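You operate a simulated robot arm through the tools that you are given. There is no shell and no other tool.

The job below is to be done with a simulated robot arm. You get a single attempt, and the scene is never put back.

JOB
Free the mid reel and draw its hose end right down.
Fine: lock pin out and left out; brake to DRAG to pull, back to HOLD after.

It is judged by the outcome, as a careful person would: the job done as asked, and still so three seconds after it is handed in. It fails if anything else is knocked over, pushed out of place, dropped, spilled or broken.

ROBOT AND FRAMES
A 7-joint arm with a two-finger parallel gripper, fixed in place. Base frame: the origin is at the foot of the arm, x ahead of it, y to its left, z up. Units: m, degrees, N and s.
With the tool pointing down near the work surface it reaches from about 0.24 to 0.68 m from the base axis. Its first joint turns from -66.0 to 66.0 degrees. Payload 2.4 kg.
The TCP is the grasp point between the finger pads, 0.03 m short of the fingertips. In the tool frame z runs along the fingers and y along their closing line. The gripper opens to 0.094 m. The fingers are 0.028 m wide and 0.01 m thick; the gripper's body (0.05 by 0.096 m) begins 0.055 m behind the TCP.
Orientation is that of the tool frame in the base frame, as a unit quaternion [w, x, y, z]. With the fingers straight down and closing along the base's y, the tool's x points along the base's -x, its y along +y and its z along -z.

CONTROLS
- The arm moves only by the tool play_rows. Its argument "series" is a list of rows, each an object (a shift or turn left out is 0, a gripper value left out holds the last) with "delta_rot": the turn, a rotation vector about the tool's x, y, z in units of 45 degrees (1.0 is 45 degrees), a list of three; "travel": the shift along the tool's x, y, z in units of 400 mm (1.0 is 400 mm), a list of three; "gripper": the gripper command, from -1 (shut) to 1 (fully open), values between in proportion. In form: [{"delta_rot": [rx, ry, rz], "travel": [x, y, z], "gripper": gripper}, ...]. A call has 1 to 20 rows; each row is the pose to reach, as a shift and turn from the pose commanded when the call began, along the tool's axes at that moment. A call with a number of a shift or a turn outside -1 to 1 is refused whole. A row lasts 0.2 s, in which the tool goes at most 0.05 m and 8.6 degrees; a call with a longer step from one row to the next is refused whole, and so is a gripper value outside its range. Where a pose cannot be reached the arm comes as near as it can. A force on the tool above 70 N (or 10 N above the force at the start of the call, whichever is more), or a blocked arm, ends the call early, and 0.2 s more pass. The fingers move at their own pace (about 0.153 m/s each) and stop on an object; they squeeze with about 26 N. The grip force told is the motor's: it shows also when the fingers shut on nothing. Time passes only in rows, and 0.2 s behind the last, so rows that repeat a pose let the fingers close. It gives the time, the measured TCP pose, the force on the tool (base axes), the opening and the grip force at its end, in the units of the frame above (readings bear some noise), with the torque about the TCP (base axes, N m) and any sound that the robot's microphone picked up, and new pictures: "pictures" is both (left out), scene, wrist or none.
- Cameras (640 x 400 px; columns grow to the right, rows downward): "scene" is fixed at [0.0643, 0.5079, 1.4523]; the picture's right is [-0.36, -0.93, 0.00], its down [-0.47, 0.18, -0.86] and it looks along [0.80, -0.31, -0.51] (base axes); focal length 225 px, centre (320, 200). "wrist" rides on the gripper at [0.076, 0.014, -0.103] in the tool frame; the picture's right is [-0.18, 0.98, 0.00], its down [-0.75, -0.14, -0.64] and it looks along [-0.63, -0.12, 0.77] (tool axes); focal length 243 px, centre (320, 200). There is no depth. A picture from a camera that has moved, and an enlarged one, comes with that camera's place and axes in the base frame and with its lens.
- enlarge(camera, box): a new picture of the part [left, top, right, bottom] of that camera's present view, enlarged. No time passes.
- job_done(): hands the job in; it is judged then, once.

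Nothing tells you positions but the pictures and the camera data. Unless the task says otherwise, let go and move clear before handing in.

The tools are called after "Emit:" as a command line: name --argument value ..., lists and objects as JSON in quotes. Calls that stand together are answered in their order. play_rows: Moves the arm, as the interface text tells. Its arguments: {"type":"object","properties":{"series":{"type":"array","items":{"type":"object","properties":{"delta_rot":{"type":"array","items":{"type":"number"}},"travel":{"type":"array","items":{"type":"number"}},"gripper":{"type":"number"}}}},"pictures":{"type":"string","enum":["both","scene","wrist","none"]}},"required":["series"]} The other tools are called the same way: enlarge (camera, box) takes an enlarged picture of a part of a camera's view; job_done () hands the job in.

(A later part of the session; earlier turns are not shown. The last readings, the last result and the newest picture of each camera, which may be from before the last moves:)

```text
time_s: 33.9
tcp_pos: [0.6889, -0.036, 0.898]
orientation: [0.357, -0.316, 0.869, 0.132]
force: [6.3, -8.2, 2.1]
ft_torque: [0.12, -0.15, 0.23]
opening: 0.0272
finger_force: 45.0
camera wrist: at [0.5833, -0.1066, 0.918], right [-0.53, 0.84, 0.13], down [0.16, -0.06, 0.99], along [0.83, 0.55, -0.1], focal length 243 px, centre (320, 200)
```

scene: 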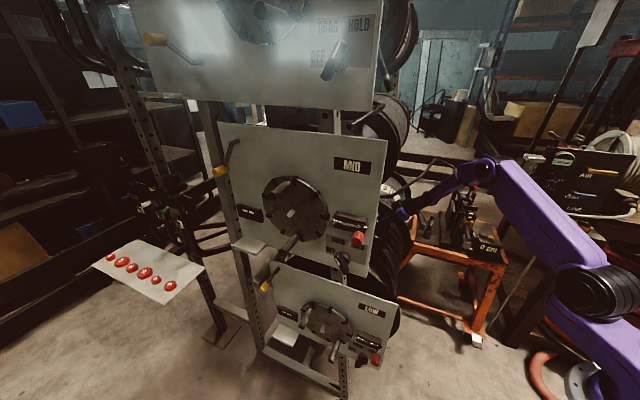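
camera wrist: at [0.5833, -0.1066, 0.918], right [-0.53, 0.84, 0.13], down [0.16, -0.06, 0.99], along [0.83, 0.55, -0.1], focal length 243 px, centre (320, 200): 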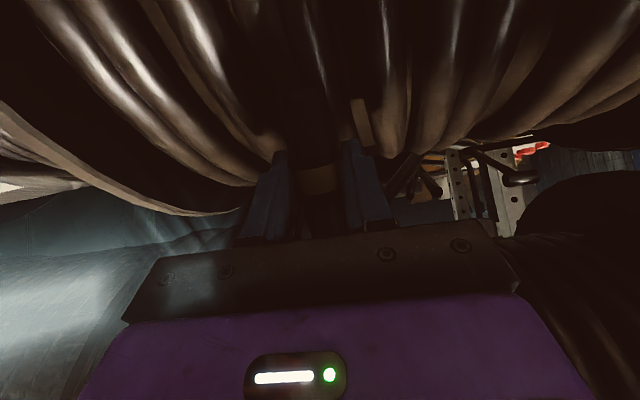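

Forces are small now and the hose is following well at about 63 mm drawn. Continuing another 2 cm.

Emit:
play_rows --series '[{"travel": [0.012, -0.0003, 0.0037]}, {"travel": [0.0239, -0.0006, 0.0074]}, {"travel": [0.0359, -0.0009, 0.0111]}, {"travel": [0.0478, -0.0012, 0.0148]}, {"travel": [0.0478, -0.0012, 0.0148]}]' --pictures "both"

Emit:
enlarge --camera "scene" --box '[350, 150, 430, 270]'

Emit:
enlarge --camera "wrist" --box '[220, 60, 420, 240]'

```text
time_s: 35.1
tcp_pos: [0.6827, -0.0437, 0.8802]
orientation: [0.358, -0.316, 0.869, 0.131]
force: [11.9, -8.4, -1.3]
ft_torque: [0.15, -0.11, -0.02]
opening: 0.0273
finger_force: 45.2
camera wrist: at [0.5766, -0.1131, 0.9005], right [-0.53, 0.84, 0.13], down [0.16, -0.06, 0.99], along [0.83, 0.54, -0.1], focal length 243 px, centre (320, 200)
```

scene: 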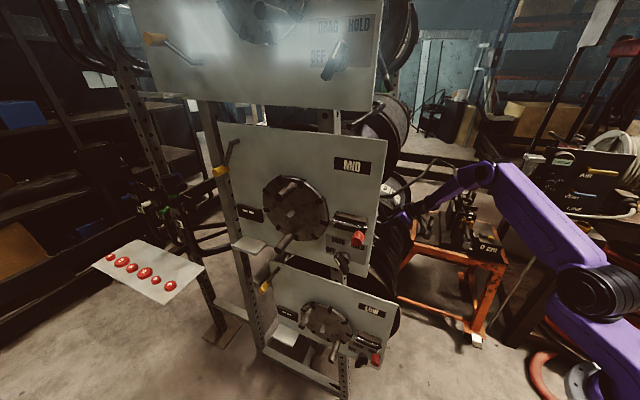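
wrist: 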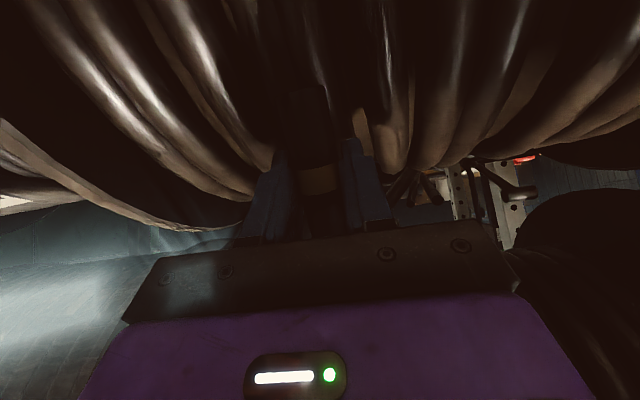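

```text
3.33 times, centred on (390, 210) of scene
camera zoom: at [0.0647, 0.5076, 1.4523], right [-0.36, -0.93, 0.0], down [-0.47, 0.18, -0.86], along [0.8, -0.31, -0.51], focal length 748 px, centre (87, 167)
```

zoom: 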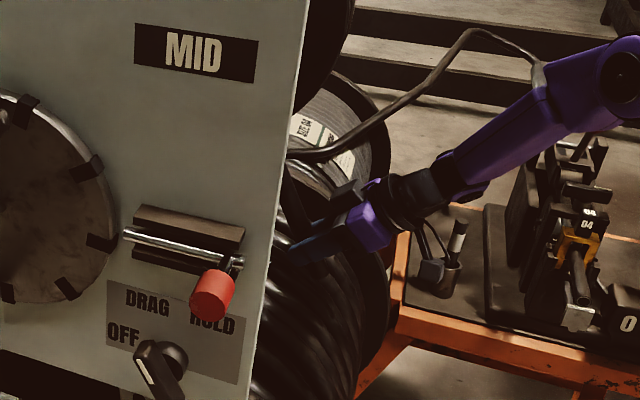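

```text
2.22 times, centred on (320, 150) of wrist
camera zoom: at [0.5766, -0.1131, 0.9005], right [-0.53, 0.84, 0.13], down [0.16, -0.06, 0.99], along [0.83, 0.54, -0.1], focal length 539 px, centre (320, 311)
```

zoom: 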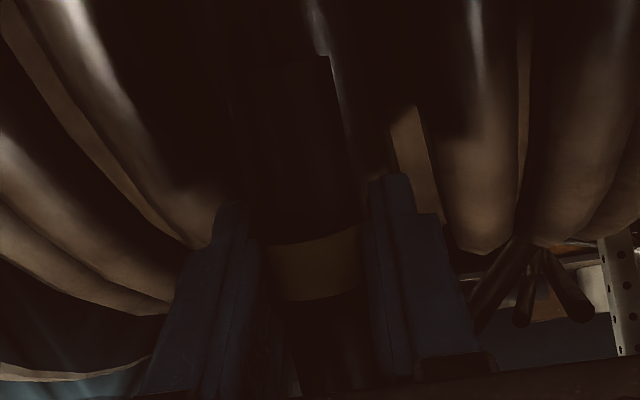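

About 84 mm drawn with low forces and the fingertips still clear of the low reel's coils. Continuing another 2 cm.

Emit:
play_rows --series '[{"travel": [0.0118, -0.0015, 0.0037]}, {"travel": [0.0237, -0.0028, 0.0074]}, {"travel": [0.0355, -0.0038, 0.0111]}, {"travel": [0.0473, -0.0045, 0.0148]}, {"travel": [0.0473, -0.0045, 0.0148]}]' --pictures "wrist"

```text
time_s: 36.3
tcp_pos: [0.6759, -0.0504, 0.8635]
orientation: [0.357, -0.317, 0.869, 0.132]
force: [-0.7, -5.2, 3.2]
ft_torque: [0.19, -0.2, 0.1]
opening: 0.027
finger_force: 44.8
camera wrist: at [0.5703, -0.1199, 0.8831], right [-0.53, 0.84, 0.13], down [0.16, -0.06, 0.99], along [0.83, 0.55, -0.1], focal length 243 px, centre (320, 200)
```

wrist: 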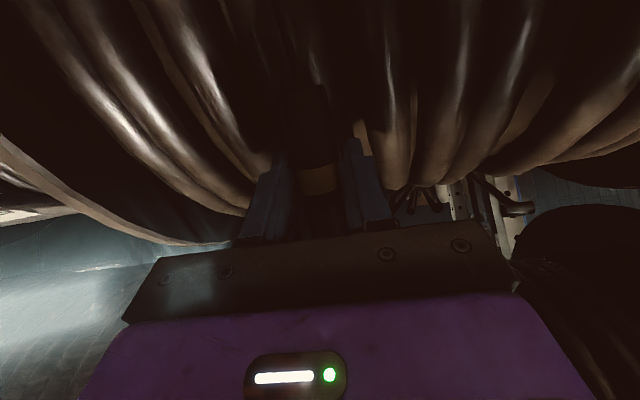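

About 103 mm drawn, forces are still low and there is no end stop yet. Further down, my fingertips would start to crowd the low reel's coils, so I'll re-grip with the hose nearer the fingertips (tool 2 cm back).

Emit:
play_rows --series '[{"gripper": 0.0}, {"gripper": 0.0}, {"travel": [0, 0, -0.025], "gripper": 0.0}, {"travel": [0, 0, -0.05], "gripper": 0.0}, {"travel": [0, 0, -0.05], "gripper": 0.0}]' --pictures "both"

Emit:
enlarge --camera "wrist" --box '[220, 60, 420, 240]'

```text
time_s: 37.5
tcp_pos: [0.6654, -0.0593, 0.8784]
orientation: [0.358, -0.316, 0.869, 0.132]
force: [-0.3, -0.3, -0.1]
ft_torque: [0.03, -0.01, -0.01]
opening: 0.0471
finger_force: 0.1
camera wrist: at [0.5601, -0.1291, 0.898], right [-0.53, 0.84, 0.13], down [0.15, -0.06, 0.99], along [0.83, 0.55, -0.1], focal length 243 px, centre (320, 200)
```

scene: 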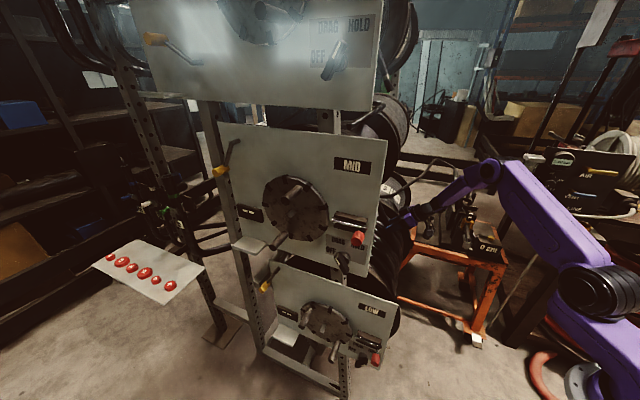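
wrist: 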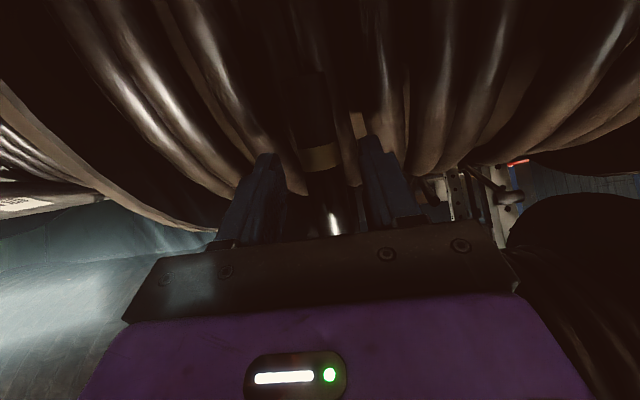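

```text
2.22 times, centred on (320, 150) of wrist
camera zoom: at [0.5601, -0.1291, 0.898], right [-0.53, 0.84, 0.13], down [0.15, -0.06, 0.99], along [0.83, 0.55, -0.1], focal length 539 px, centre (320, 311)
```

zoom: 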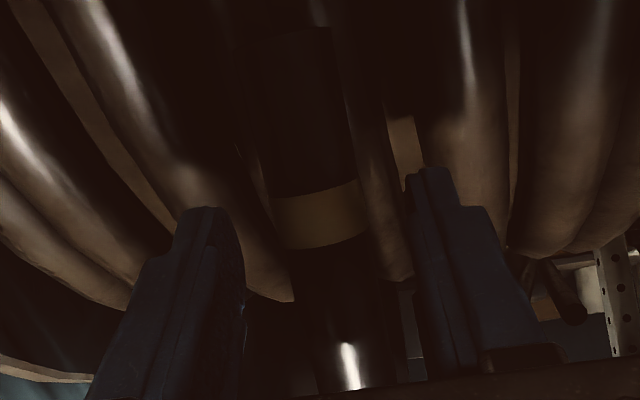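

The hose end stayed put when released, so there is no recoil. I'll move in 7 mm so the fitting sits about 1 cm inside the fingertips, and close again.

Emit:
play_rows --series '[{"travel": [0, 0, 0.01], "gripper": 0.0}, {"travel": [0, 0, 0.019], "gripper": 0.0}, {"travel": [0, 0, 0.019], "gripper": -1}, {"travel": [0, 0, 0.019], "gripper": -1}, {"travel": [0, 0, 0.019], "gripper": -1}]' --pictures "wrist"

Emit:
enlarge --camera "wrist" --box '[220, 60, 420, 240]'

```text
time_s: 38.7
tcp_pos: [0.6695, -0.0535, 0.8718]
orientation: [0.359, -0.318, 0.867, 0.131]
force: [-3.9, -1.2, 0.2]
ft_torque: [-0.76, -0.62, 1.19]
opening: 0.0238
finger_force: 44.6
camera wrist: at [0.5644, -0.1256, 0.8927], right [-0.54, 0.83, 0.13], down [0.15, -0.05, 0.99], along [0.83, 0.55, -0.1], focal length 243 px, centre (320, 200)
```

wrist: 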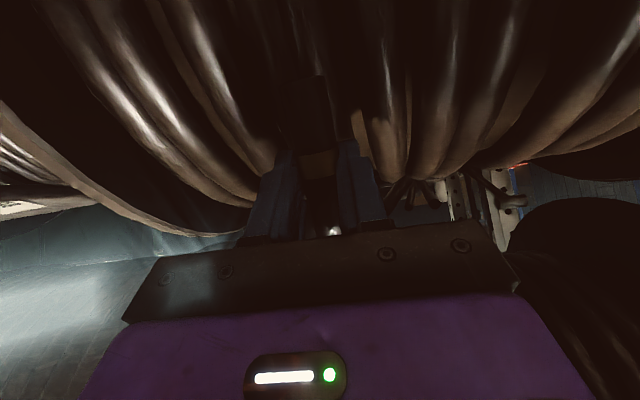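

```text
2.22 times, centred on (320, 150) of wrist
camera zoom: at [0.5644, -0.1256, 0.8927], right [-0.54, 0.83, 0.13], down [0.15, -0.05, 0.99], along [0.83, 0.55, -0.1], focal length 539 px, centre (320, 311)
```

zoom: 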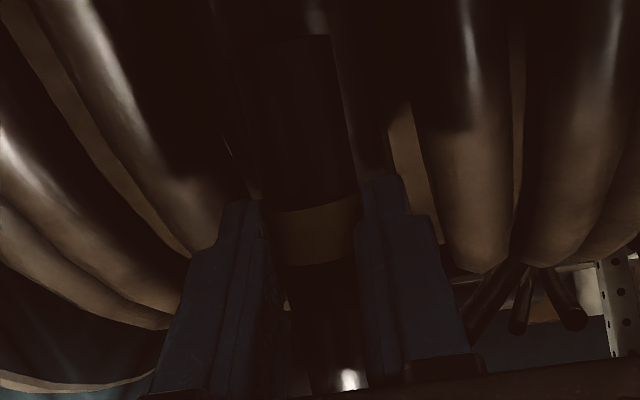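

The grip reads 24 mm with a twisting torque, so it may be too shallow on the round fitting. I'll open and re-seat about 6 mm deeper.

Emit:
play_rows --series '[{"gripper": 0.0}, {"gripper": 0.0}, {"travel": [0, 0, 0.008], "gripper": 0.0}, {"travel": [0, 0, 0.016], "gripper": 0.0}, {"travel": [0, 0, 0.016], "gripper": -1}, {"travel": [0, 0, 0.016], "gripper": -1}, {"travel": [0, 0, 0.016], "gripper": -1}]' --pictures "wrist"

```text
time_s: 40.3
tcp_pos: [0.6743, -0.0516, 0.8673]
orientation: [0.359, -0.317, 0.868, 0.13]
force: [-3.5, -0.7, 0.9]
ft_torque: [-0.75, -0.77, 1.01]
opening: 0.0241
finger_force: 45.0
camera wrist: at [0.568, -0.1223, 0.8881], right [-0.54, 0.83, 0.13], down [0.15, -0.05, 0.99], along [0.83, 0.55, -0.1], focal length 243 px, centre (320, 200)
```

wrist: 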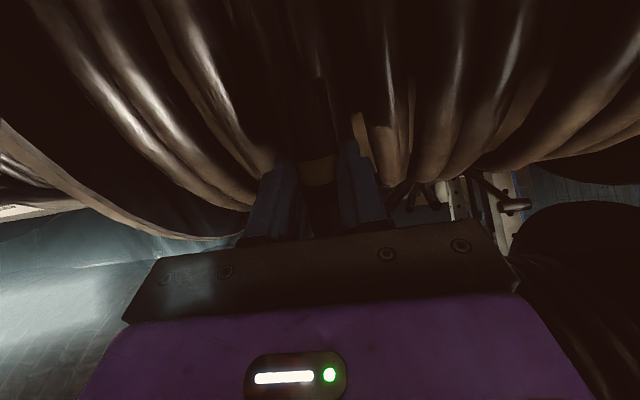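

It is the same 24 mm when deeper, so that is just the fitting's diameter and a shallow grip is sound. I'll return to the shallower hold (keeps the fingertips off the low reel) and turn the tool 2.5° to match the hose tilt and remove the twist.

Emit:
play_rows --series '[{"gripper": 0.0}, {"gripper": 0.0}, {"travel": [0, 0, -0.014], "delta_rot": [0, 0, -0.028], "gripper": 0.0}, {"travel": [0, 0, -0.028], "delta_rot": [0, 0, -0.055], "gripper": 0.0}, {"travel": [0, 0, -0.028], "delta_rot": [0, 0, -0.055], "gripper": -1}, {"travel": [0, 0, -0.028], "delta_rot": [0, 0, -0.055], "gripper": -1}, {"travel": [0, 0, -0.028], "delta_rot": [0, 0, -0.055], "gripper": -1}]' --pictures "both"

Emit:
enlarge --camera "wrist" --box '[220, 60, 420, 240]'

```text
time_s: 41.9
tcp_pos: [0.6672, -0.0565, 0.8751]
orientation: [0.362, -0.336, 0.861, 0.124]
force: [1.2, -0.4, -1.4]
ft_torque: [0.11, 0.02, 0.37]
opening: 0.0229
finger_force: 45.0
camera wrist: at [0.5639, -0.1299, 0.8957], right [-0.56, 0.82, 0.1], down [0.13, -0.03, 0.99], along [0.82, 0.57, -0.09], focal length 243 px, centre (320, 200)
```

scene: 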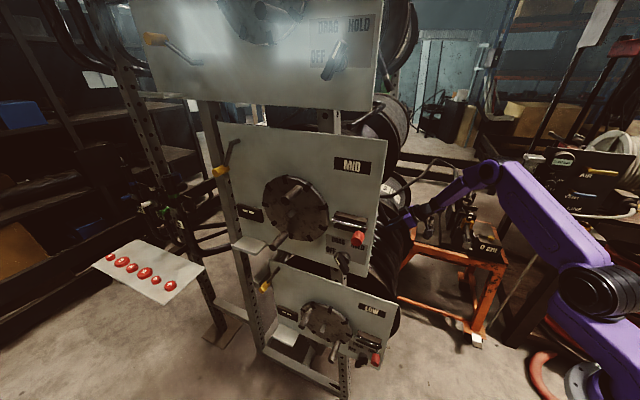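
wrist: 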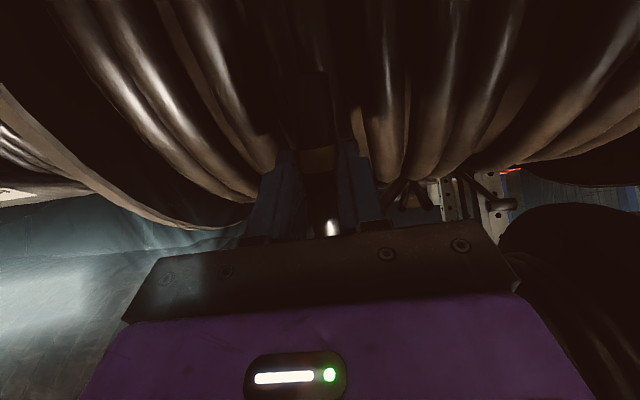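

```text
2.22 times, centred on (320, 150) of wrist
camera zoom: at [0.5639, -0.1299, 0.8957], right [-0.56, 0.82, 0.1], down [0.13, -0.03, 0.99], along [0.82, 0.57, -0.09], focal length 539 px, centre (320, 311)
```

zoom: 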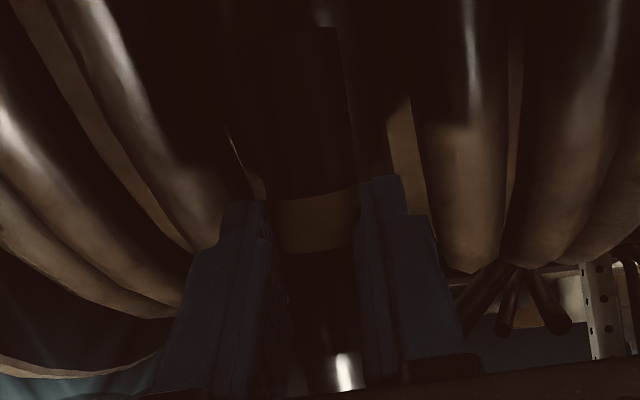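

The grip is now calm (almost no force or torque), seated on the hose just above the band. I'll resume drawing along the same line.

Emit:
play_rows --series '[{"travel": [0.012, 0, 0.0036]}, {"travel": [0.024, 0, 0.0072]}, {"travel": [0.036, 0.0001, 0.0108]}, {"travel": [0.0479, 0.0001, 0.0144]}, {"travel": [0.0599, 0.0001, 0.018]}, {"travel": [0.0599, 0.0001, 0.018]}]' --pictures "wrist"

```text
time_s: 43.3
tcp_pos: [0.6602, -0.065, 0.8546]
orientation: [0.361, -0.334, 0.862, 0.122]
force: [9.5, 1.6, -2.7]
ft_torque: [0.49, -0.42, 0.3]
opening: 0.0229
finger_force: 44.5
camera wrist: at [0.5553, -0.1383, 0.8731], right [-0.56, 0.82, 0.1], down [0.14, -0.03, 0.99], along [0.82, 0.57, -0.1], focal length 243 px, centre (320, 200)
```

wrist: 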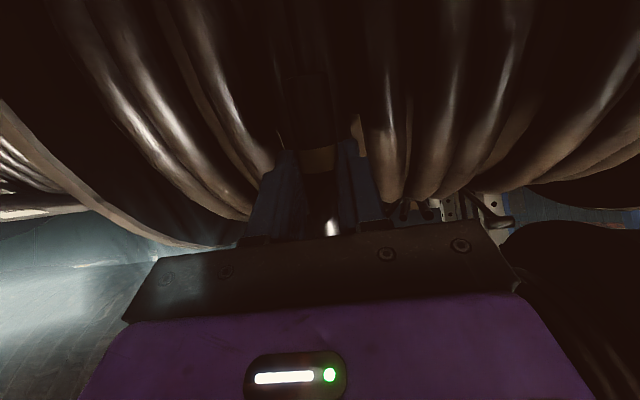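

About 126 mm drawn and still smooth. Continuing in 2.5 cm steps with small trims.

Emit:
play_rows --series '[{"travel": [0.0118, -0.0002, 0.0039]}, {"travel": [0.0235, -0.0004, 0.0077]}, {"travel": [0.0353, -0.0006, 0.0116]}, {"travel": [0.047, -0.0008, 0.0154]}, {"travel": [0.0588, -0.001, 0.0193]}, {"travel": [0.0588, -0.001, 0.0193]}]' --pictures "both"

Emit:
enlarge --camera "wrist" --box '[220, 60, 420, 240]'

Emit:
enlarge --camera "scene" --box '[230, 160, 430, 300]'

```text
time_s: 44.5
tcp_pos: [0.6559, -0.069, 0.8415]
orientation: [0.372, -0.339, 0.854, 0.13]
force: [-17.9, -1.2, 14.8]
ft_torque: [0.52, 0.59, 0.51]
opening: 0.0228
finger_force: 45.6
stopped in row 6: the force on the tool passed its limit at 72 N (the readings are from after the stop); the commanded pose is now the measured one
camera wrist: at [0.5519, -0.1442, 0.8585], right [-0.57, 0.81, 0.1], down [0.12, -0.04, 0.99], along [0.81, 0.58, -0.07], focal length 243 px, centre (320, 200)
```

scene: 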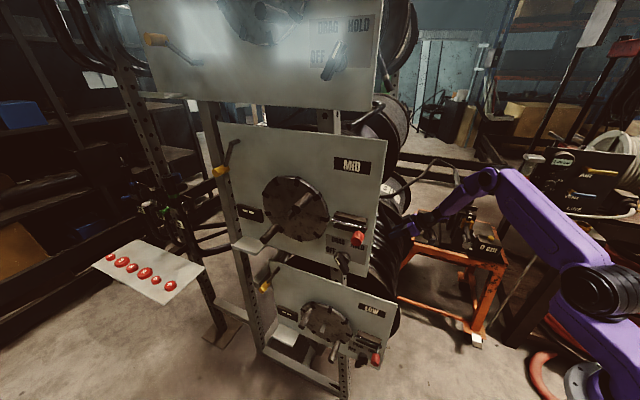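
wrist: 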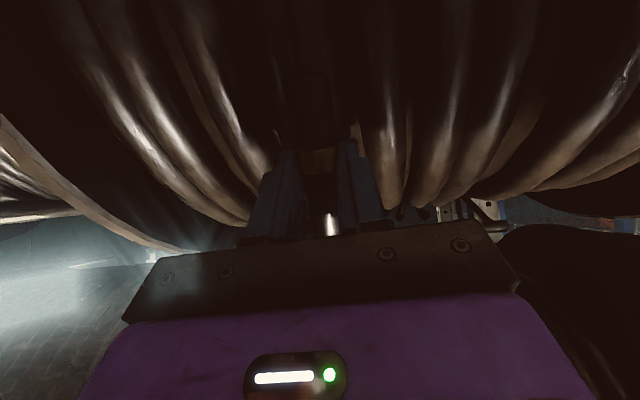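

```text
2.22 times, centred on (320, 150) of wrist
camera zoom: at [0.5519, -0.1442, 0.8585], right [-0.57, 0.81, 0.1], down [0.12, -0.04, 0.99], along [0.81, 0.58, -0.07], focal length 539 px, centre (320, 311)
```

zoom: 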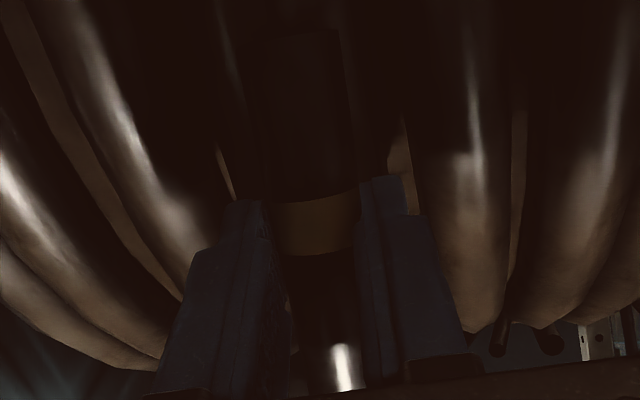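

```text
2.86 times, centred on (330, 230) of scene
camera zoom: at [0.0636, 0.5078, 1.4523], right [-0.36, -0.93, 0.0], down [-0.47, 0.18, -0.86], along [0.8, -0.31, -0.51], focal length 642 px, centre (291, 114)
```

zoom: 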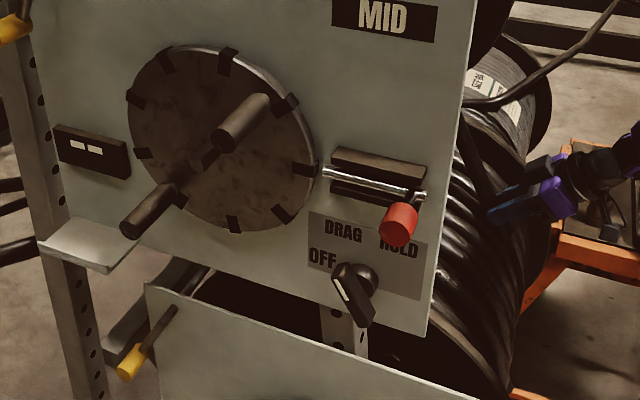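

The pull stopped at about 140 mm of travel with the force limit, and the disc appears to have turned a quarter turn with a notch lined up again, which looks like the end of travel. I'll hold still to read the resting force, then test whether it is really the stop.

Emit:
play_rows --series '[{"travel": [0, 0, 0]}, {"travel": [0, 0, 0]}]' --pictures "none"

Emit:
enlarge --camera "wrist" --box '[270, 40, 390, 160]'

Emit:
enlarge --camera "scene" --box '[370, 180, 430, 250]'

```text
time_s: 45.1
tcp_pos: [0.6571, -0.0698, 0.8425]
orientation: [0.372, -0.338, 0.855, 0.129]
force: [-28.0, -1.2, 24.6]
ft_torque: [0.73, 0.67, 0.53]
opening: 0.0232
finger_force: 44.8
```

```text
3.33 times, centred on (330, 100) of wrist
camera zoom: at [0.5518, -0.144, 0.8585], right [-0.57, 0.81, 0.1], down [0.12, -0.04, 0.99], along [0.81, 0.58, -0.07], focal length 809 px, centre (287, 533)
```

zoom: 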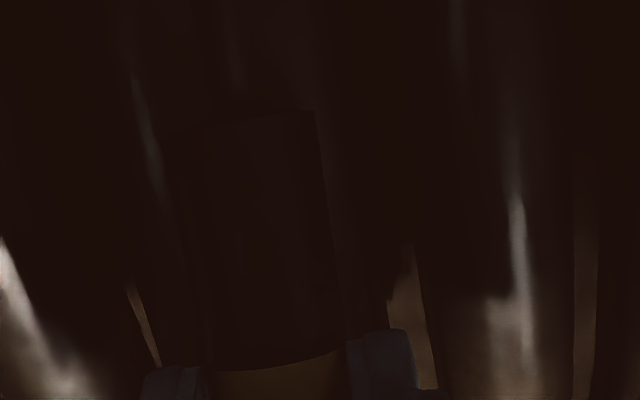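

```text
5.71 times, centred on (400, 215) of scene
camera zoom: at [0.0631, 0.5079, 1.4523], right [-0.36, -0.93, 0.0], down [-0.47, 0.18, -0.86], along [0.8, -0.31, -0.51], focal length 1283 px, centre (-137, 114)
```

zoom: 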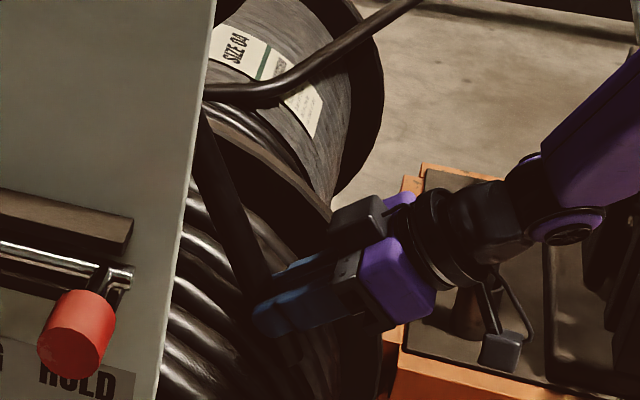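

There is residual sideways load. I'll relax it by a couple of millimetres, then try a gentle extra 5 mm pull along the line to see whether the hose moves at all.

Emit:
play_rows --series '[{"travel": [0, 0.0033, -0.0053]}, {"travel": [0, 0.0033, -0.0053]}]' --pictures "none"

Emit:
play_rows --series '[{"travel": [0.004, 0, 0.0011]}, {"travel": [0.008, 0, 0.0022]}, {"travel": [0.012, 0, 0.0033]}, {"travel": [0.012, 0, 0.0033]}]' --pictures "scene"

```text
time_s: 45.7
tcp_pos: [0.6556, -0.0693, 0.8418]
orientation: [0.371, -0.338, 0.856, 0.127]
force: [9.4, 2.3, -8.0]
ft_torque: [0.64, 0.08, -0.23]
opening: 0.0231
finger_force: 44.7
```

```text
time_s: 46.7
tcp_pos: [0.6543, -0.0699, 0.8425]
orientation: [0.376, -0.339, 0.853, 0.128]
force: [13.4, 8.2, 24.3]
ft_torque: [0.91, 0.1, 0.0]
opening: 0.0234
finger_force: 45.1
```

scene: 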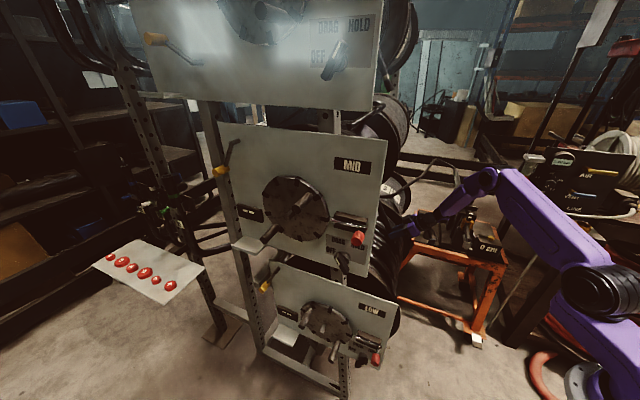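

The extra 5 mm command gave no motion and about 32 N straight back along the hose line, so it is at its end stop, right down. I'll relax the pull, let go and back away along the approach direction.

Emit:
play_rows --series '[{"travel": [-0.01, 0, -0.003]}, {"travel": [-0.01, 0, -0.003], "gripper": 0.1}, {"travel": [-0.01, 0, -0.003], "gripper": 0.3}, {"travel": [-0.01, 0, -0.003], "gripper": 0.3}, {"travel": [-0.01, 0, -0.05], "gripper": 0.3}, {"travel": [-0.01, 0, -0.12], "gripper": 0.3}, {"travel": [-0.01, 0, -0.2], "gripper": 0.3}, {"travel": [-0.01, 0, -0.28], "gripper": 0.3}, {"travel": [-0.01, 0, -0.28], "gripper": 0.3}]'

Emit:
enlarge --camera "wrist" --box '[220, 0, 440, 240]'

Emit:
enlarge --camera "scene" --box '[350, 180, 430, 250]'

```text
time_s: 48.7
tcp_pos: [0.5914, -0.1211, 0.9188]
orientation: [0.369, -0.339, 0.856, 0.128]
force: [0.1, 0.6, -0.2]
ft_torque: [0.03, -0.02, 0.01]
opening: 0.0612
finger_force: 0.1
camera wrist: at [0.489, -0.196, 0.9357], right [-0.57, 0.81, 0.1], down [0.12, -0.04, 0.99], along [0.81, 0.58, -0.07], focal length 243 px, centre (320, 200)
```

scene: 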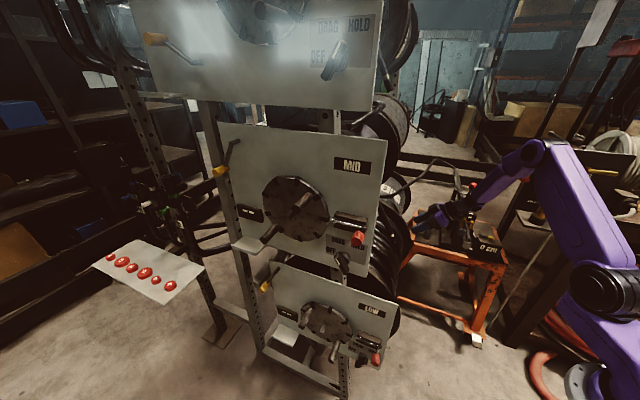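
wrist: 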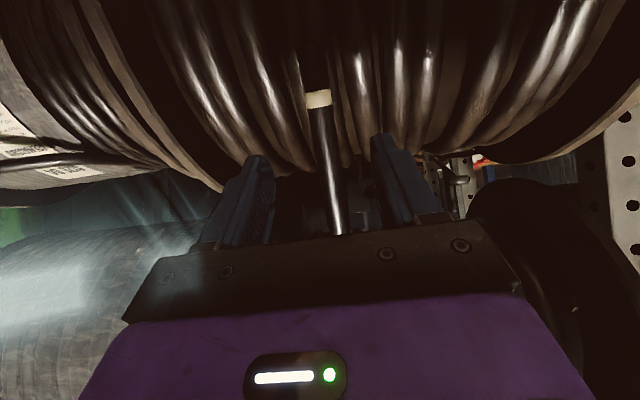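

```text
1.67 times, centred on (330, 120) of wrist
camera zoom: at [0.489, -0.196, 0.9357], right [-0.57, 0.81, 0.1], down [0.12, -0.04, 0.99], along [0.81, 0.58, -0.07], focal length 404 px, centre (303, 333)
```

zoom: 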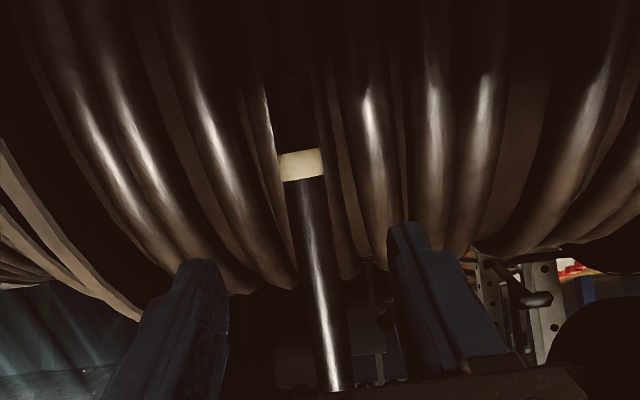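

```text
5.71 times, centred on (390, 215) of scene
camera zoom: at [0.0643, 0.5078, 1.4523], right [-0.36, -0.93, 0.0], down [-0.47, 0.18, -0.86], along [0.8, -0.31, -0.51], focal length 1283 px, centre (-80, 114)
```

zoom: 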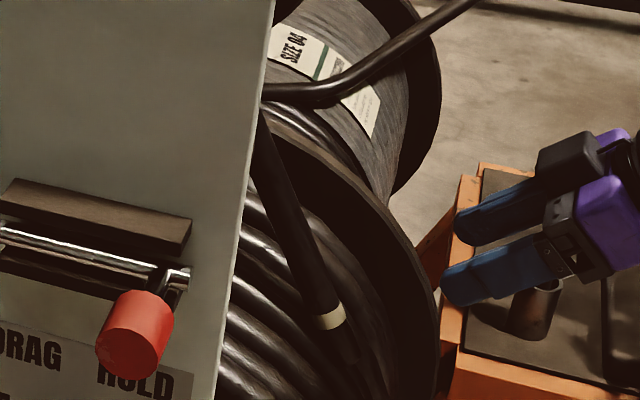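

The hose end is drawn about 14 cm down and stays there on its own. Now I'll take the arm back around to the front, following the route I came by, to return the brake to HOLD.

Emit:
play_rows --series '[{"travel": [-0.0302, 0.0566, -0.0873], "delta_rot": [0.0958, 0.0041, 0.0927]}, {"travel": [-0.0604, 0.1132, -0.1746], "delta_rot": [0.1916, 0.0082, 0.1854]}, {"travel": [-0.0906, 0.1698, -0.2619], "delta_rot": [0.2874, 0.0123, 0.2781]}, {"travel": [-0.1208, 0.2264, -0.3492], "delta_rot": [0.3832, 0.0164, 0.3708]}, {"travel": [-0.151, 0.283, -0.4365], "delta_rot": [0.479, 0.0205, 0.4635]}, {"travel": [-0.1703, 0.3946, -0.4719], "delta_rot": [0.5748, 0.0246, 0.5562]}, {"travel": [-0.1896, 0.5062, -0.5073], "delta_rot": [0.6706, 0.0287, 0.6489]}, {"travel": [-0.2089, 0.6178, -0.5427], "delta_rot": [0.7664, 0.0328, 0.7416]}, {"travel": [-0.2282, 0.7294, -0.5781], "delta_rot": [0.8622, 0.0369, 0.8343]}, {"travel": [-0.2475, 0.841, -0.6135], "delta_rot": [0.958, 0.041, 0.927]}, {"travel": [-0.2475, 0.841, -0.6135], "delta_rot": [0.958, 0.041, 0.927]}]'

Emit:
enlarge --camera "scene" --box '[230, 120, 430, 280]'

```text
time_s: 51.3
tcp_pos: [0.3261, 0.0865, 1.2055]
orientation: [0.546, 0.038, 0.837, -0.032]
force: [-0.4, -0.3, 0.7]
ft_torque: [0.0, -0.01, 0.03]
opening: 0.061
finger_force: 0.0
out of reach, approached as far as the arm can: row 6, 7
stopped in row 11: the arm was blocked; the commanded pose is now the measured one
camera wrist: at [0.2029, 0.113, 1.1791], right [0.17, 0.97, 0.16], down [-0.3, -0.1, 0.95], along [0.94, -0.21, 0.27], focal length 243 px, centre (320, 200)
```

scene: 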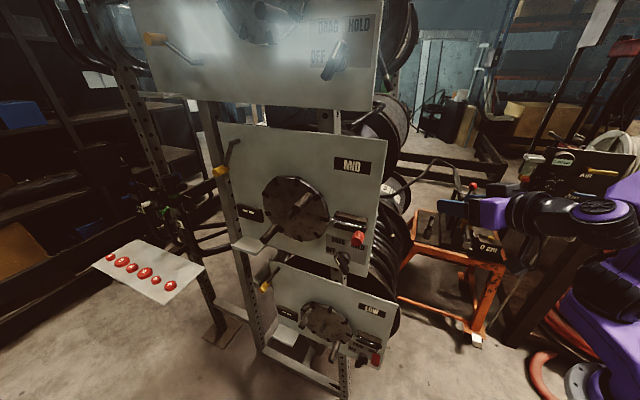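
wrist: 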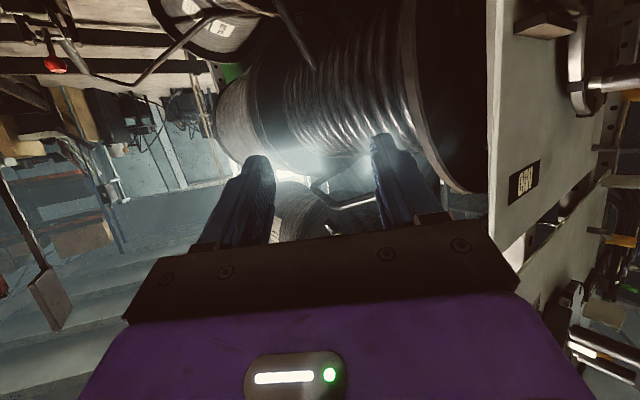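

```text
2.50 times, centred on (330, 200) of scene
camera zoom: at [0.0643, 0.5079, 1.4523], right [-0.36, -0.93, 0.0], down [-0.47, 0.18, -0.86], along [0.8, -0.31, -0.51], focal length 561 px, centre (295, 200)
```

zoom: 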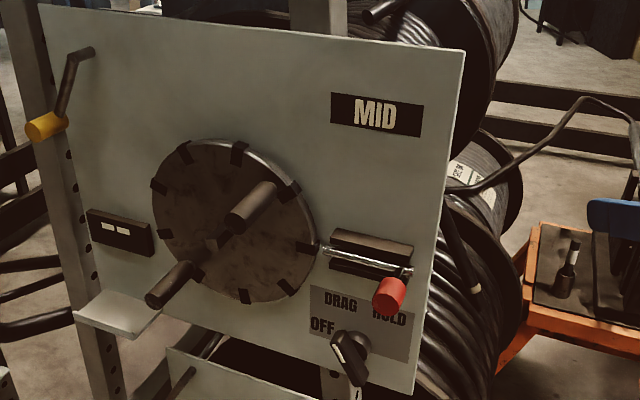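

The arm bumped its own reach/joint limits and stopped at [0.326, 0.087, 1.206], with no force on the tool and nothing disturbed. From here I'll go to my known good viewing pose in front of the panel.

Emit:
play_rows --series '[{"travel": [0.0253, 0.073, -0.0482], "delta_rot": [0.049, 0.052, 0.0356]}, {"travel": [0.0505, 0.146, -0.0963], "delta_rot": [0.098, 0.104, 0.0712]}, {"travel": [0.0758, 0.219, -0.1445], "delta_rot": [0.147, 0.156, 0.1068]}, {"travel": [0.0784, 0.3103, -0.1532], "delta_rot": [0.196, 0.208, 0.1424]}, {"travel": [0.081, 0.4015, -0.1619], "delta_rot": [0.245, 0.26, 0.1781]}, {"travel": [0.0837, 0.4928, -0.1707], "delta_rot": [0.294, 0.312, 0.2137]}, {"travel": [0.0863, 0.584, -0.1794], "delta_rot": [0.343, 0.364, 0.2493]}, {"travel": [0.0889, 0.6753, -0.1881], "delta_rot": [0.392, 0.416, 0.2849]}, {"travel": [0.0915, 0.7665, -0.1968], "delta_rot": [0.441, 0.468, 0.3205]}, {"travel": [0.0915, 0.7665, -0.1968], "delta_rot": [0.441, 0.468, 0.3205]}]'

```text
time_s: 53.5
tcp_pos: [0.2697, 0.401, 1.2004]
orientation: [0.369, 0.24, 0.892, -0.1]
force: [0.2, -0.1, -0.3]
ft_torque: [0.03, 0.02, 0.0]
opening: 0.0611
finger_force: 0.2
camera wrist: at [0.1667, 0.4766, 1.2201], right [0.61, 0.79, 0.13], down [0.0, -0.16, 0.99], along [0.8, -0.6, -0.1], focal length 243 px, centre (320, 200)
```

scene: 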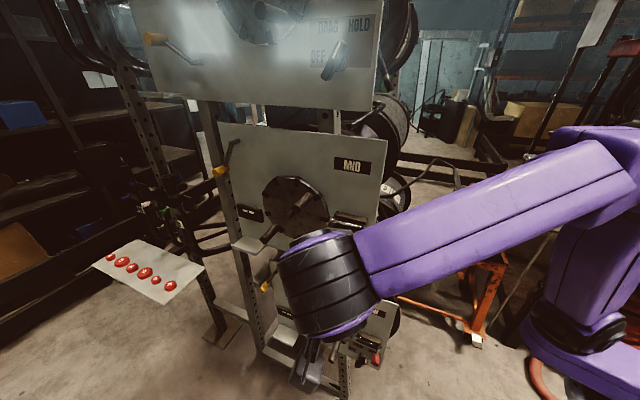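
wrist: 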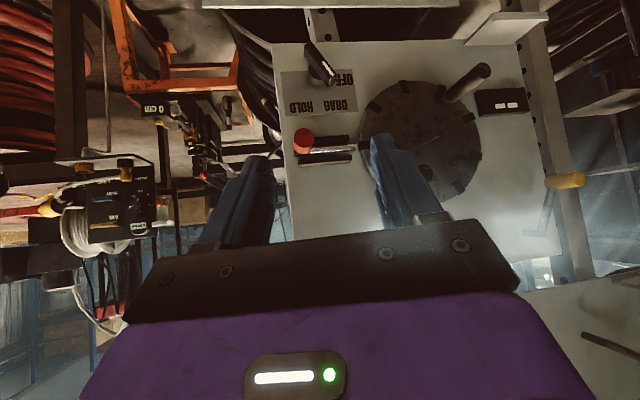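

I'm back at the known viewing pose: the bolt is still out, and the brake is on DRAG. I'll move to the tilted pose in front of the brake as before.

Emit:
play_rows --series '[{"travel": [0.0095, -0.0083, 0.0785], "delta_rot": [0.0589, 0, 0.0589]}, {"travel": [0.019, -0.0165, 0.157], "delta_rot": [0.1179, 0, 0.1179]}, {"travel": [0.0285, -0.0248, 0.2355], "delta_rot": [0.1768, 0, 0.1768]}, {"travel": [0.038, -0.033, 0.314], "delta_rot": [0.2357, 0, 0.2357]}, {"travel": [0.038, -0.033, 0.314], "delta_rot": [0.2357, 0, 0.2357]}]' --pictures "wrist"

```text
time_s: 54.7
tcp_pos: [0.3301, 0.3486, 1.0999]
orientation: [0.353, 0.354, 0.854, -0.147]
force: [0.2, 0.2, -0.4]
ft_torque: [-0.01, -0.03, -0.02]
opening: 0.0614
finger_force: 0.0
camera wrist: at [0.2506, 0.4486, 1.1197], right [0.79, 0.6, 0.13], down [-0.04, -0.15, 0.99], along [0.61, -0.78, -0.1], focal length 243 px, centre (320, 200)
```

wrist: 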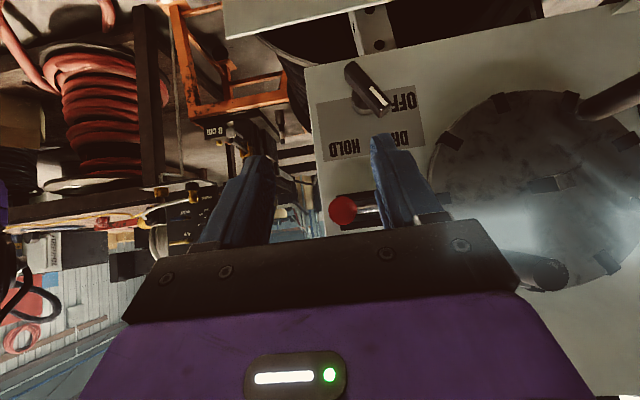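

Now I'll bring the tool horizontal with the fingers matched to the DRAG angle, about 10 cm in front of the brake knob.

Emit:
play_rows --series '[{"travel": [0.0274, 0.0177, 0.0339], "delta_rot": [0.0374, -0.1395, -0.0903]}, {"travel": [0.0547, 0.0354, 0.0679], "delta_rot": [0.0748, -0.279, -0.1805]}, {"travel": [0.0821, 0.0531, 0.1018], "delta_rot": [0.1122, -0.4185, -0.2708]}, {"travel": [0.1094, 0.0709, 0.1357], "delta_rot": [0.1495, -0.5581, -0.3611]}, {"travel": [0.1368, 0.0886, 0.1696], "delta_rot": [0.1869, -0.6976, -0.4514]}, {"travel": [0.1641, 0.1063, 0.2036], "delta_rot": [0.2243, -0.8371, -0.5416]}, {"travel": [0.1915, 0.124, 0.2375], "delta_rot": [0.2617, -0.9766, -0.6319]}, {"travel": [0.1915, 0.124, 0.2375], "delta_rot": [0.2617, -0.9766, -0.6319]}]'

Emit:
enlarge --camera "wrist" --box '[220, 20, 440, 220]'

Emit:
enlarge --camera "scene" --box '[240, 180, 440, 400]'

```text
time_s: 56.5
tcp_pos: [0.3738, 0.375, 0.9791]
orientation: [0.562, 0.092, 0.701, -0.43]
force: [0.6, -0.2, -0.8]
ft_torque: [0.01, -0.02, 0.04]
opening: 0.0612
finger_force: 0.0
camera wrist: at [0.2841, 0.4296, 0.9078], right [0.67, 0.67, -0.33], down [-0.27, 0.64, 0.72], along [0.69, -0.39, 0.61], focal length 243 px, centre (320, 200)
```

scene: 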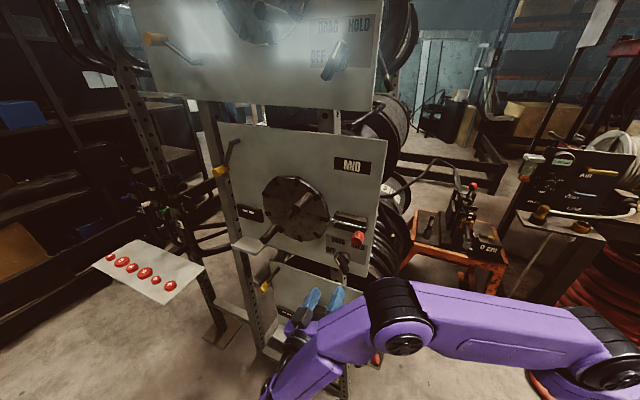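
wrist: 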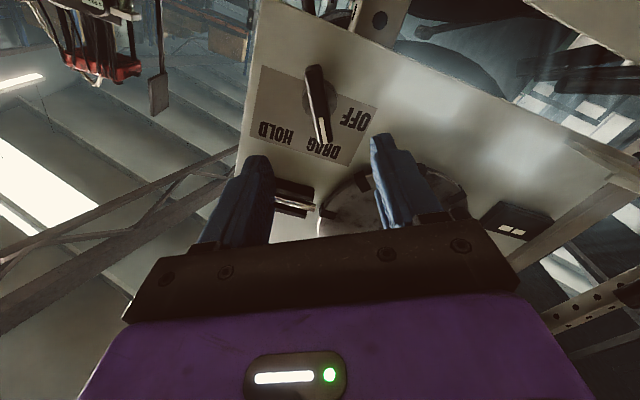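

```text
2.00 times, centred on (330, 120) of wrist
camera zoom: at [0.2841, 0.4296, 0.9078], right [0.67, 0.67, -0.33], down [-0.27, 0.64, 0.72], along [0.69, -0.39, 0.61], focal length 485 px, centre (300, 360)
```

zoom: 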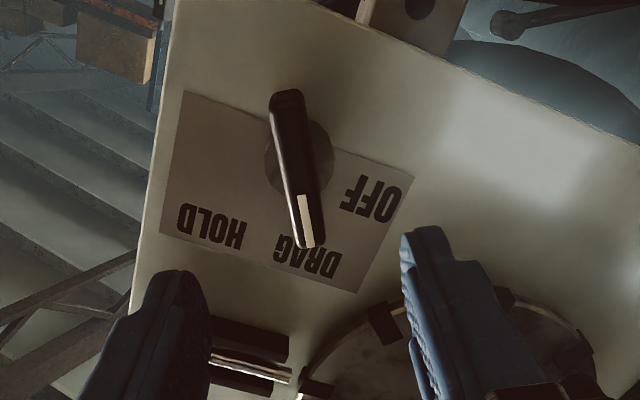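

```text
1.82 times, centred on (340, 290) of scene
camera zoom: at [0.0643, 0.5079, 1.4523], right [-0.36, -0.93, 0.0], down [-0.47, 0.18, -0.86], along [0.8, -0.31, -0.51], focal length 408 px, centre (284, 36)
```

zoom: 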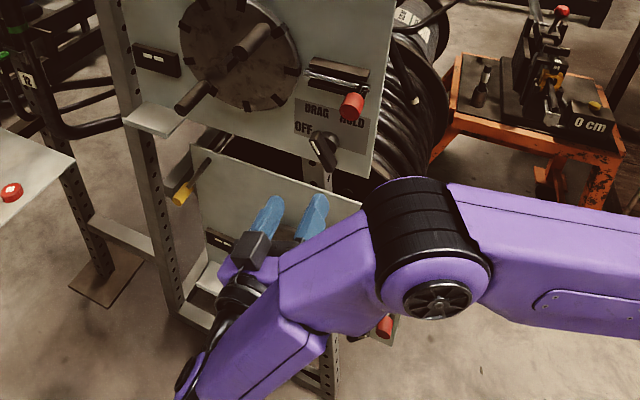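

The view is identical to when I let go of the knob, so the alignment is right. I'll advance 10 cm onto the wing and close.

Emit:
play_rows --series '[{"travel": [0, 0, 0.0625], "gripper": 0.3}, {"travel": [0, 0, 0.125]}, {"travel": [0, 0, 0.1875]}, {"travel": [0, 0, 0.225]}, {"travel": [0, 0, 0.25]}, {"travel": [0, 0, 0.25]}]' --pictures "wrist"

Emit:
enlarge --camera "wrist" --box '[220, 50, 440, 250]'

```text
time_s: 57.9
tcp_pos: [0.4457, 0.3042, 0.98]
orientation: [0.561, 0.092, 0.701, -0.431]
force: [-0.3, 0.4, 0.5]
ft_torque: [-0.01, 0.01, -0.02]
opening: 0.0612
finger_force: 0.1
camera wrist: at [0.3546, 0.3589, 0.908], right [0.67, 0.67, -0.33], down [-0.27, 0.64, 0.72], along [0.69, -0.39, 0.61], focal length 243 px, centre (320, 200)
```

wrist: 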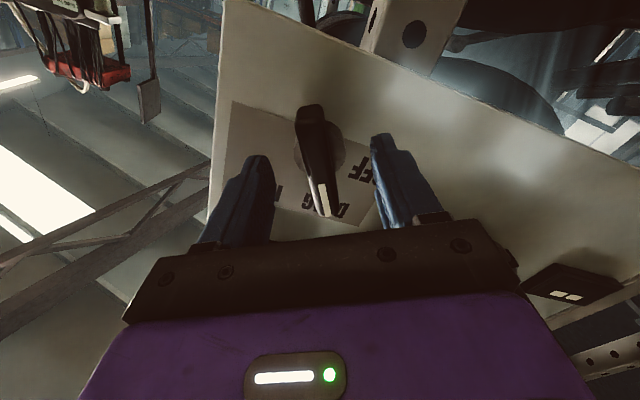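

```text
2.00 times, centred on (330, 150) of wrist
camera zoom: at [0.3546, 0.3589, 0.908], right [0.67, 0.67, -0.33], down [-0.27, 0.64, 0.72], along [0.69, -0.39, 0.61], focal length 485 px, centre (300, 300)
```

zoom: 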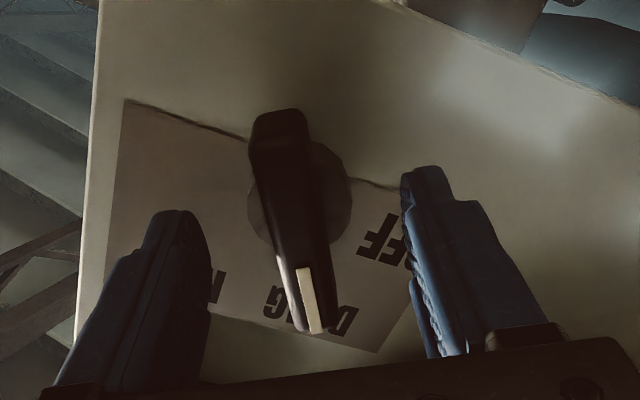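

The wing is centred between the fingers. I'll close, then turn it +30° (clockwise, back toward HOLD) as the first half.

Emit:
play_rows --series '[{"gripper": -1}, {"gripper": -1}, {"gripper": -1}]' --pictures "none"

Emit:
play_rows --series '[{"travel": [0, -0.003, 0], "delta_rot": [0, 0, 0.1]}, {"travel": [0, -0.003, 0], "delta_rot": [0, 0, 0.25]}, {"travel": [0, -0.003, 0], "delta_rot": [0, 0, 0.4]}, {"travel": [0, -0.003, 0], "delta_rot": [0, 0, 0.55]}, {"travel": [0, -0.003, 0], "delta_rot": [0, 0, 0.667]}, {"travel": [0, -0.003, 0], "delta_rot": [0, 0, 0.667]}]' --pictures "wrist"

```text
time_s: 58.7
tcp_pos: [0.445, 0.3043, 0.9806]
orientation: [0.56, 0.092, 0.701, -0.432]
force: [-0.1, -1.6, 2.2]
ft_torque: [0.01, 0.0, 0.14]
opening: 0.0147
finger_force: 44.9
```

```text
time_s: 60.1
tcp_pos: [0.4453, 0.3038, 0.9806]
orientation: [0.654, 0.271, 0.653, -0.269]
force: [13.2, 6.5, -5.9]
ft_torque: [-0.33, -0.34, 0.2]
opening: 0.0148
finger_force: 44.9
camera wrist: at [0.3826, 0.3872, 0.9052], right [0.69, 0.7, 0.19], down [-0.55, 0.35, 0.75], along [0.46, -0.63, 0.63], focal length 243 px, centre (320, 200)
```

wrist: 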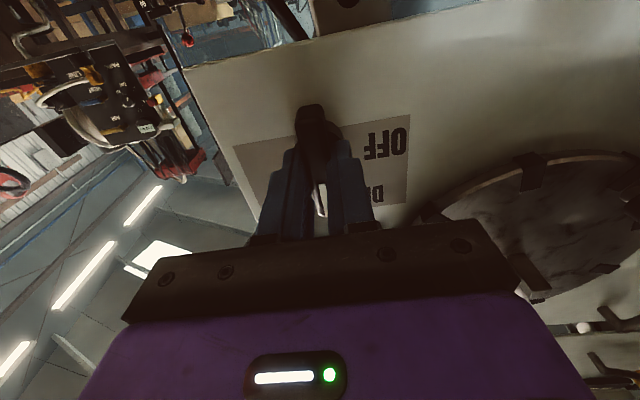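

Halfway there and turning freely. I'll finish the remaining 30° to HOLD.

Emit:
play_rows --series '[{"delta_rot": [0, 0, 0.15]}, {"delta_rot": [0, 0, 0.3]}, {"delta_rot": [0, 0, 0.45]}, {"delta_rot": [0, 0, 0.6]}, {"delta_rot": [0, 0, 0.675]}, {"delta_rot": [0, 0, 0.675]}]' --pictures "wrist"

```text
time_s: 61.5
tcp_pos: [0.4448, 0.3036, 0.9798]
orientation: [0.701, 0.432, 0.56, -0.089]
force: [19.5, 10.0, -5.0]
ft_torque: [-0.28, 0.36, -0.03]
opening: 0.0149
finger_force: 45.1
camera wrist: at [0.4082, 0.4128, 0.9227], right [0.53, 0.53, 0.66], down [-0.81, 0.1, 0.58], along [0.25, -0.84, 0.48], focal length 243 px, centre (320, 200)
```

wrist: 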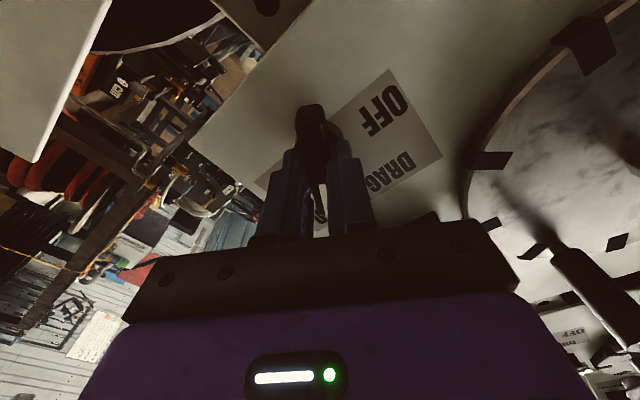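

The knob is back at the original HOLD angle with a slight stop torque. I'll open, back straight off and verify.

Emit:
play_rows --series '[{"gripper": 0.3}, {"gripper": 0.3}, {"travel": [0, 0, -0.05], "gripper": 0.3}, {"travel": [0, 0, -0.12], "gripper": 0.3}, {"travel": [0, 0, -0.2], "gripper": 0.3}, {"travel": [0, 0, -0.25], "gripper": 0.3}, {"travel": [0, 0, -0.25], "gripper": 0.3}]'

Emit:
enlarge --camera "wrist" --box '[220, 20, 440, 220]'

Emit:
enlarge --camera "scene" --box '[300, 180, 420, 290]'

```text
time_s: 63.1
tcp_pos: [0.3733, 0.3744, 0.9805]
orientation: [0.702, 0.432, 0.559, -0.091]
force: [-0.4, 0.1, -0.4]
ft_torque: [0.0, 0.02, 0.02]
opening: 0.0611
finger_force: 0.0
camera wrist: at [0.3375, 0.4832, 0.9224], right [0.53, 0.53, 0.66], down [-0.81, 0.1, 0.58], along [0.24, -0.84, 0.49], focal length 243 px, centre (320, 200)
```

scene: 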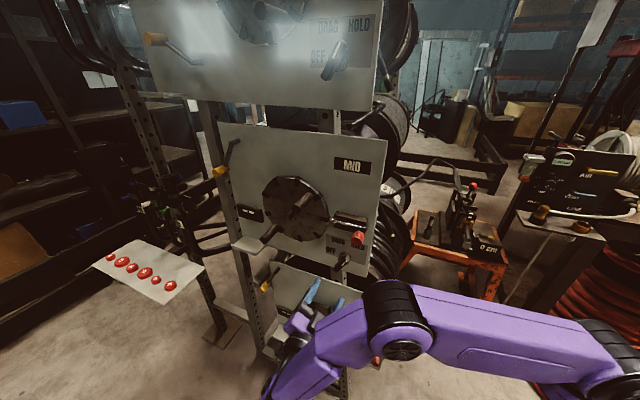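
wrist: 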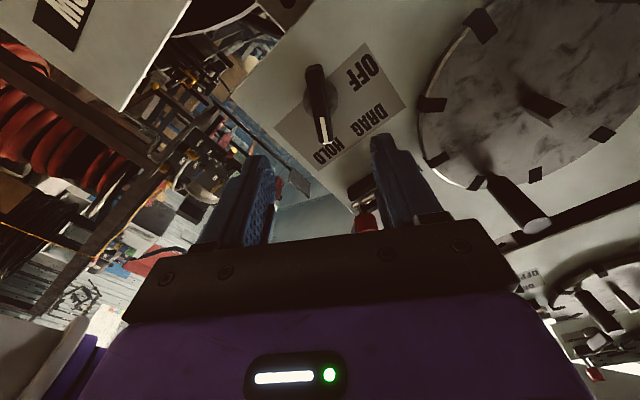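

```text
2.00 times, centred on (330, 120) of wrist
camera zoom: at [0.3375, 0.4832, 0.9224], right [0.53, 0.53, 0.66], down [-0.81, 0.1, 0.58], along [0.24, -0.84, 0.49], focal length 485 px, centre (300, 360)
```

zoom: 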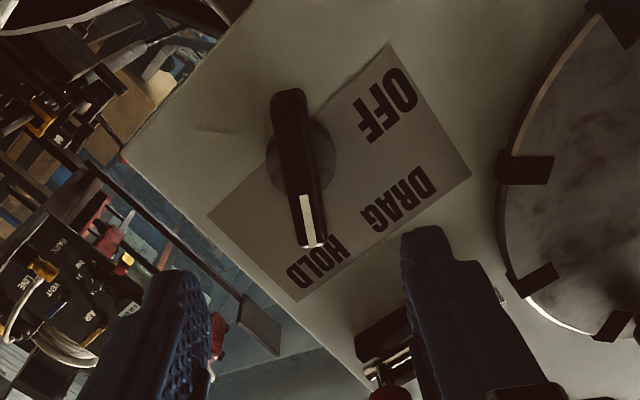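

```text
3.64 times, centred on (360, 235) of scene
camera zoom: at [0.0643, 0.5079, 1.4523], right [-0.36, -0.93, 0.0], down [-0.47, 0.18, -0.86], along [0.8, -0.31, -0.51], focal length 817 px, centre (174, 73)
```

zoom: 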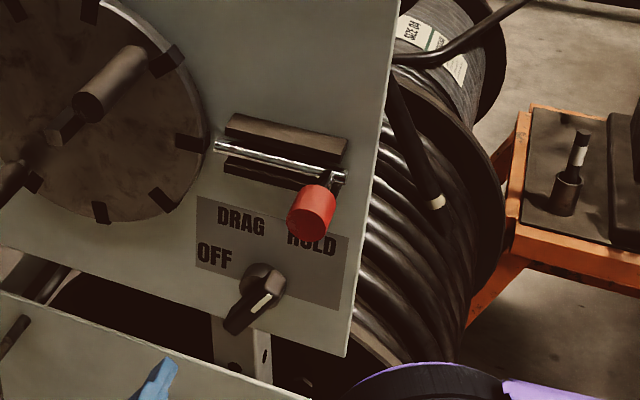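

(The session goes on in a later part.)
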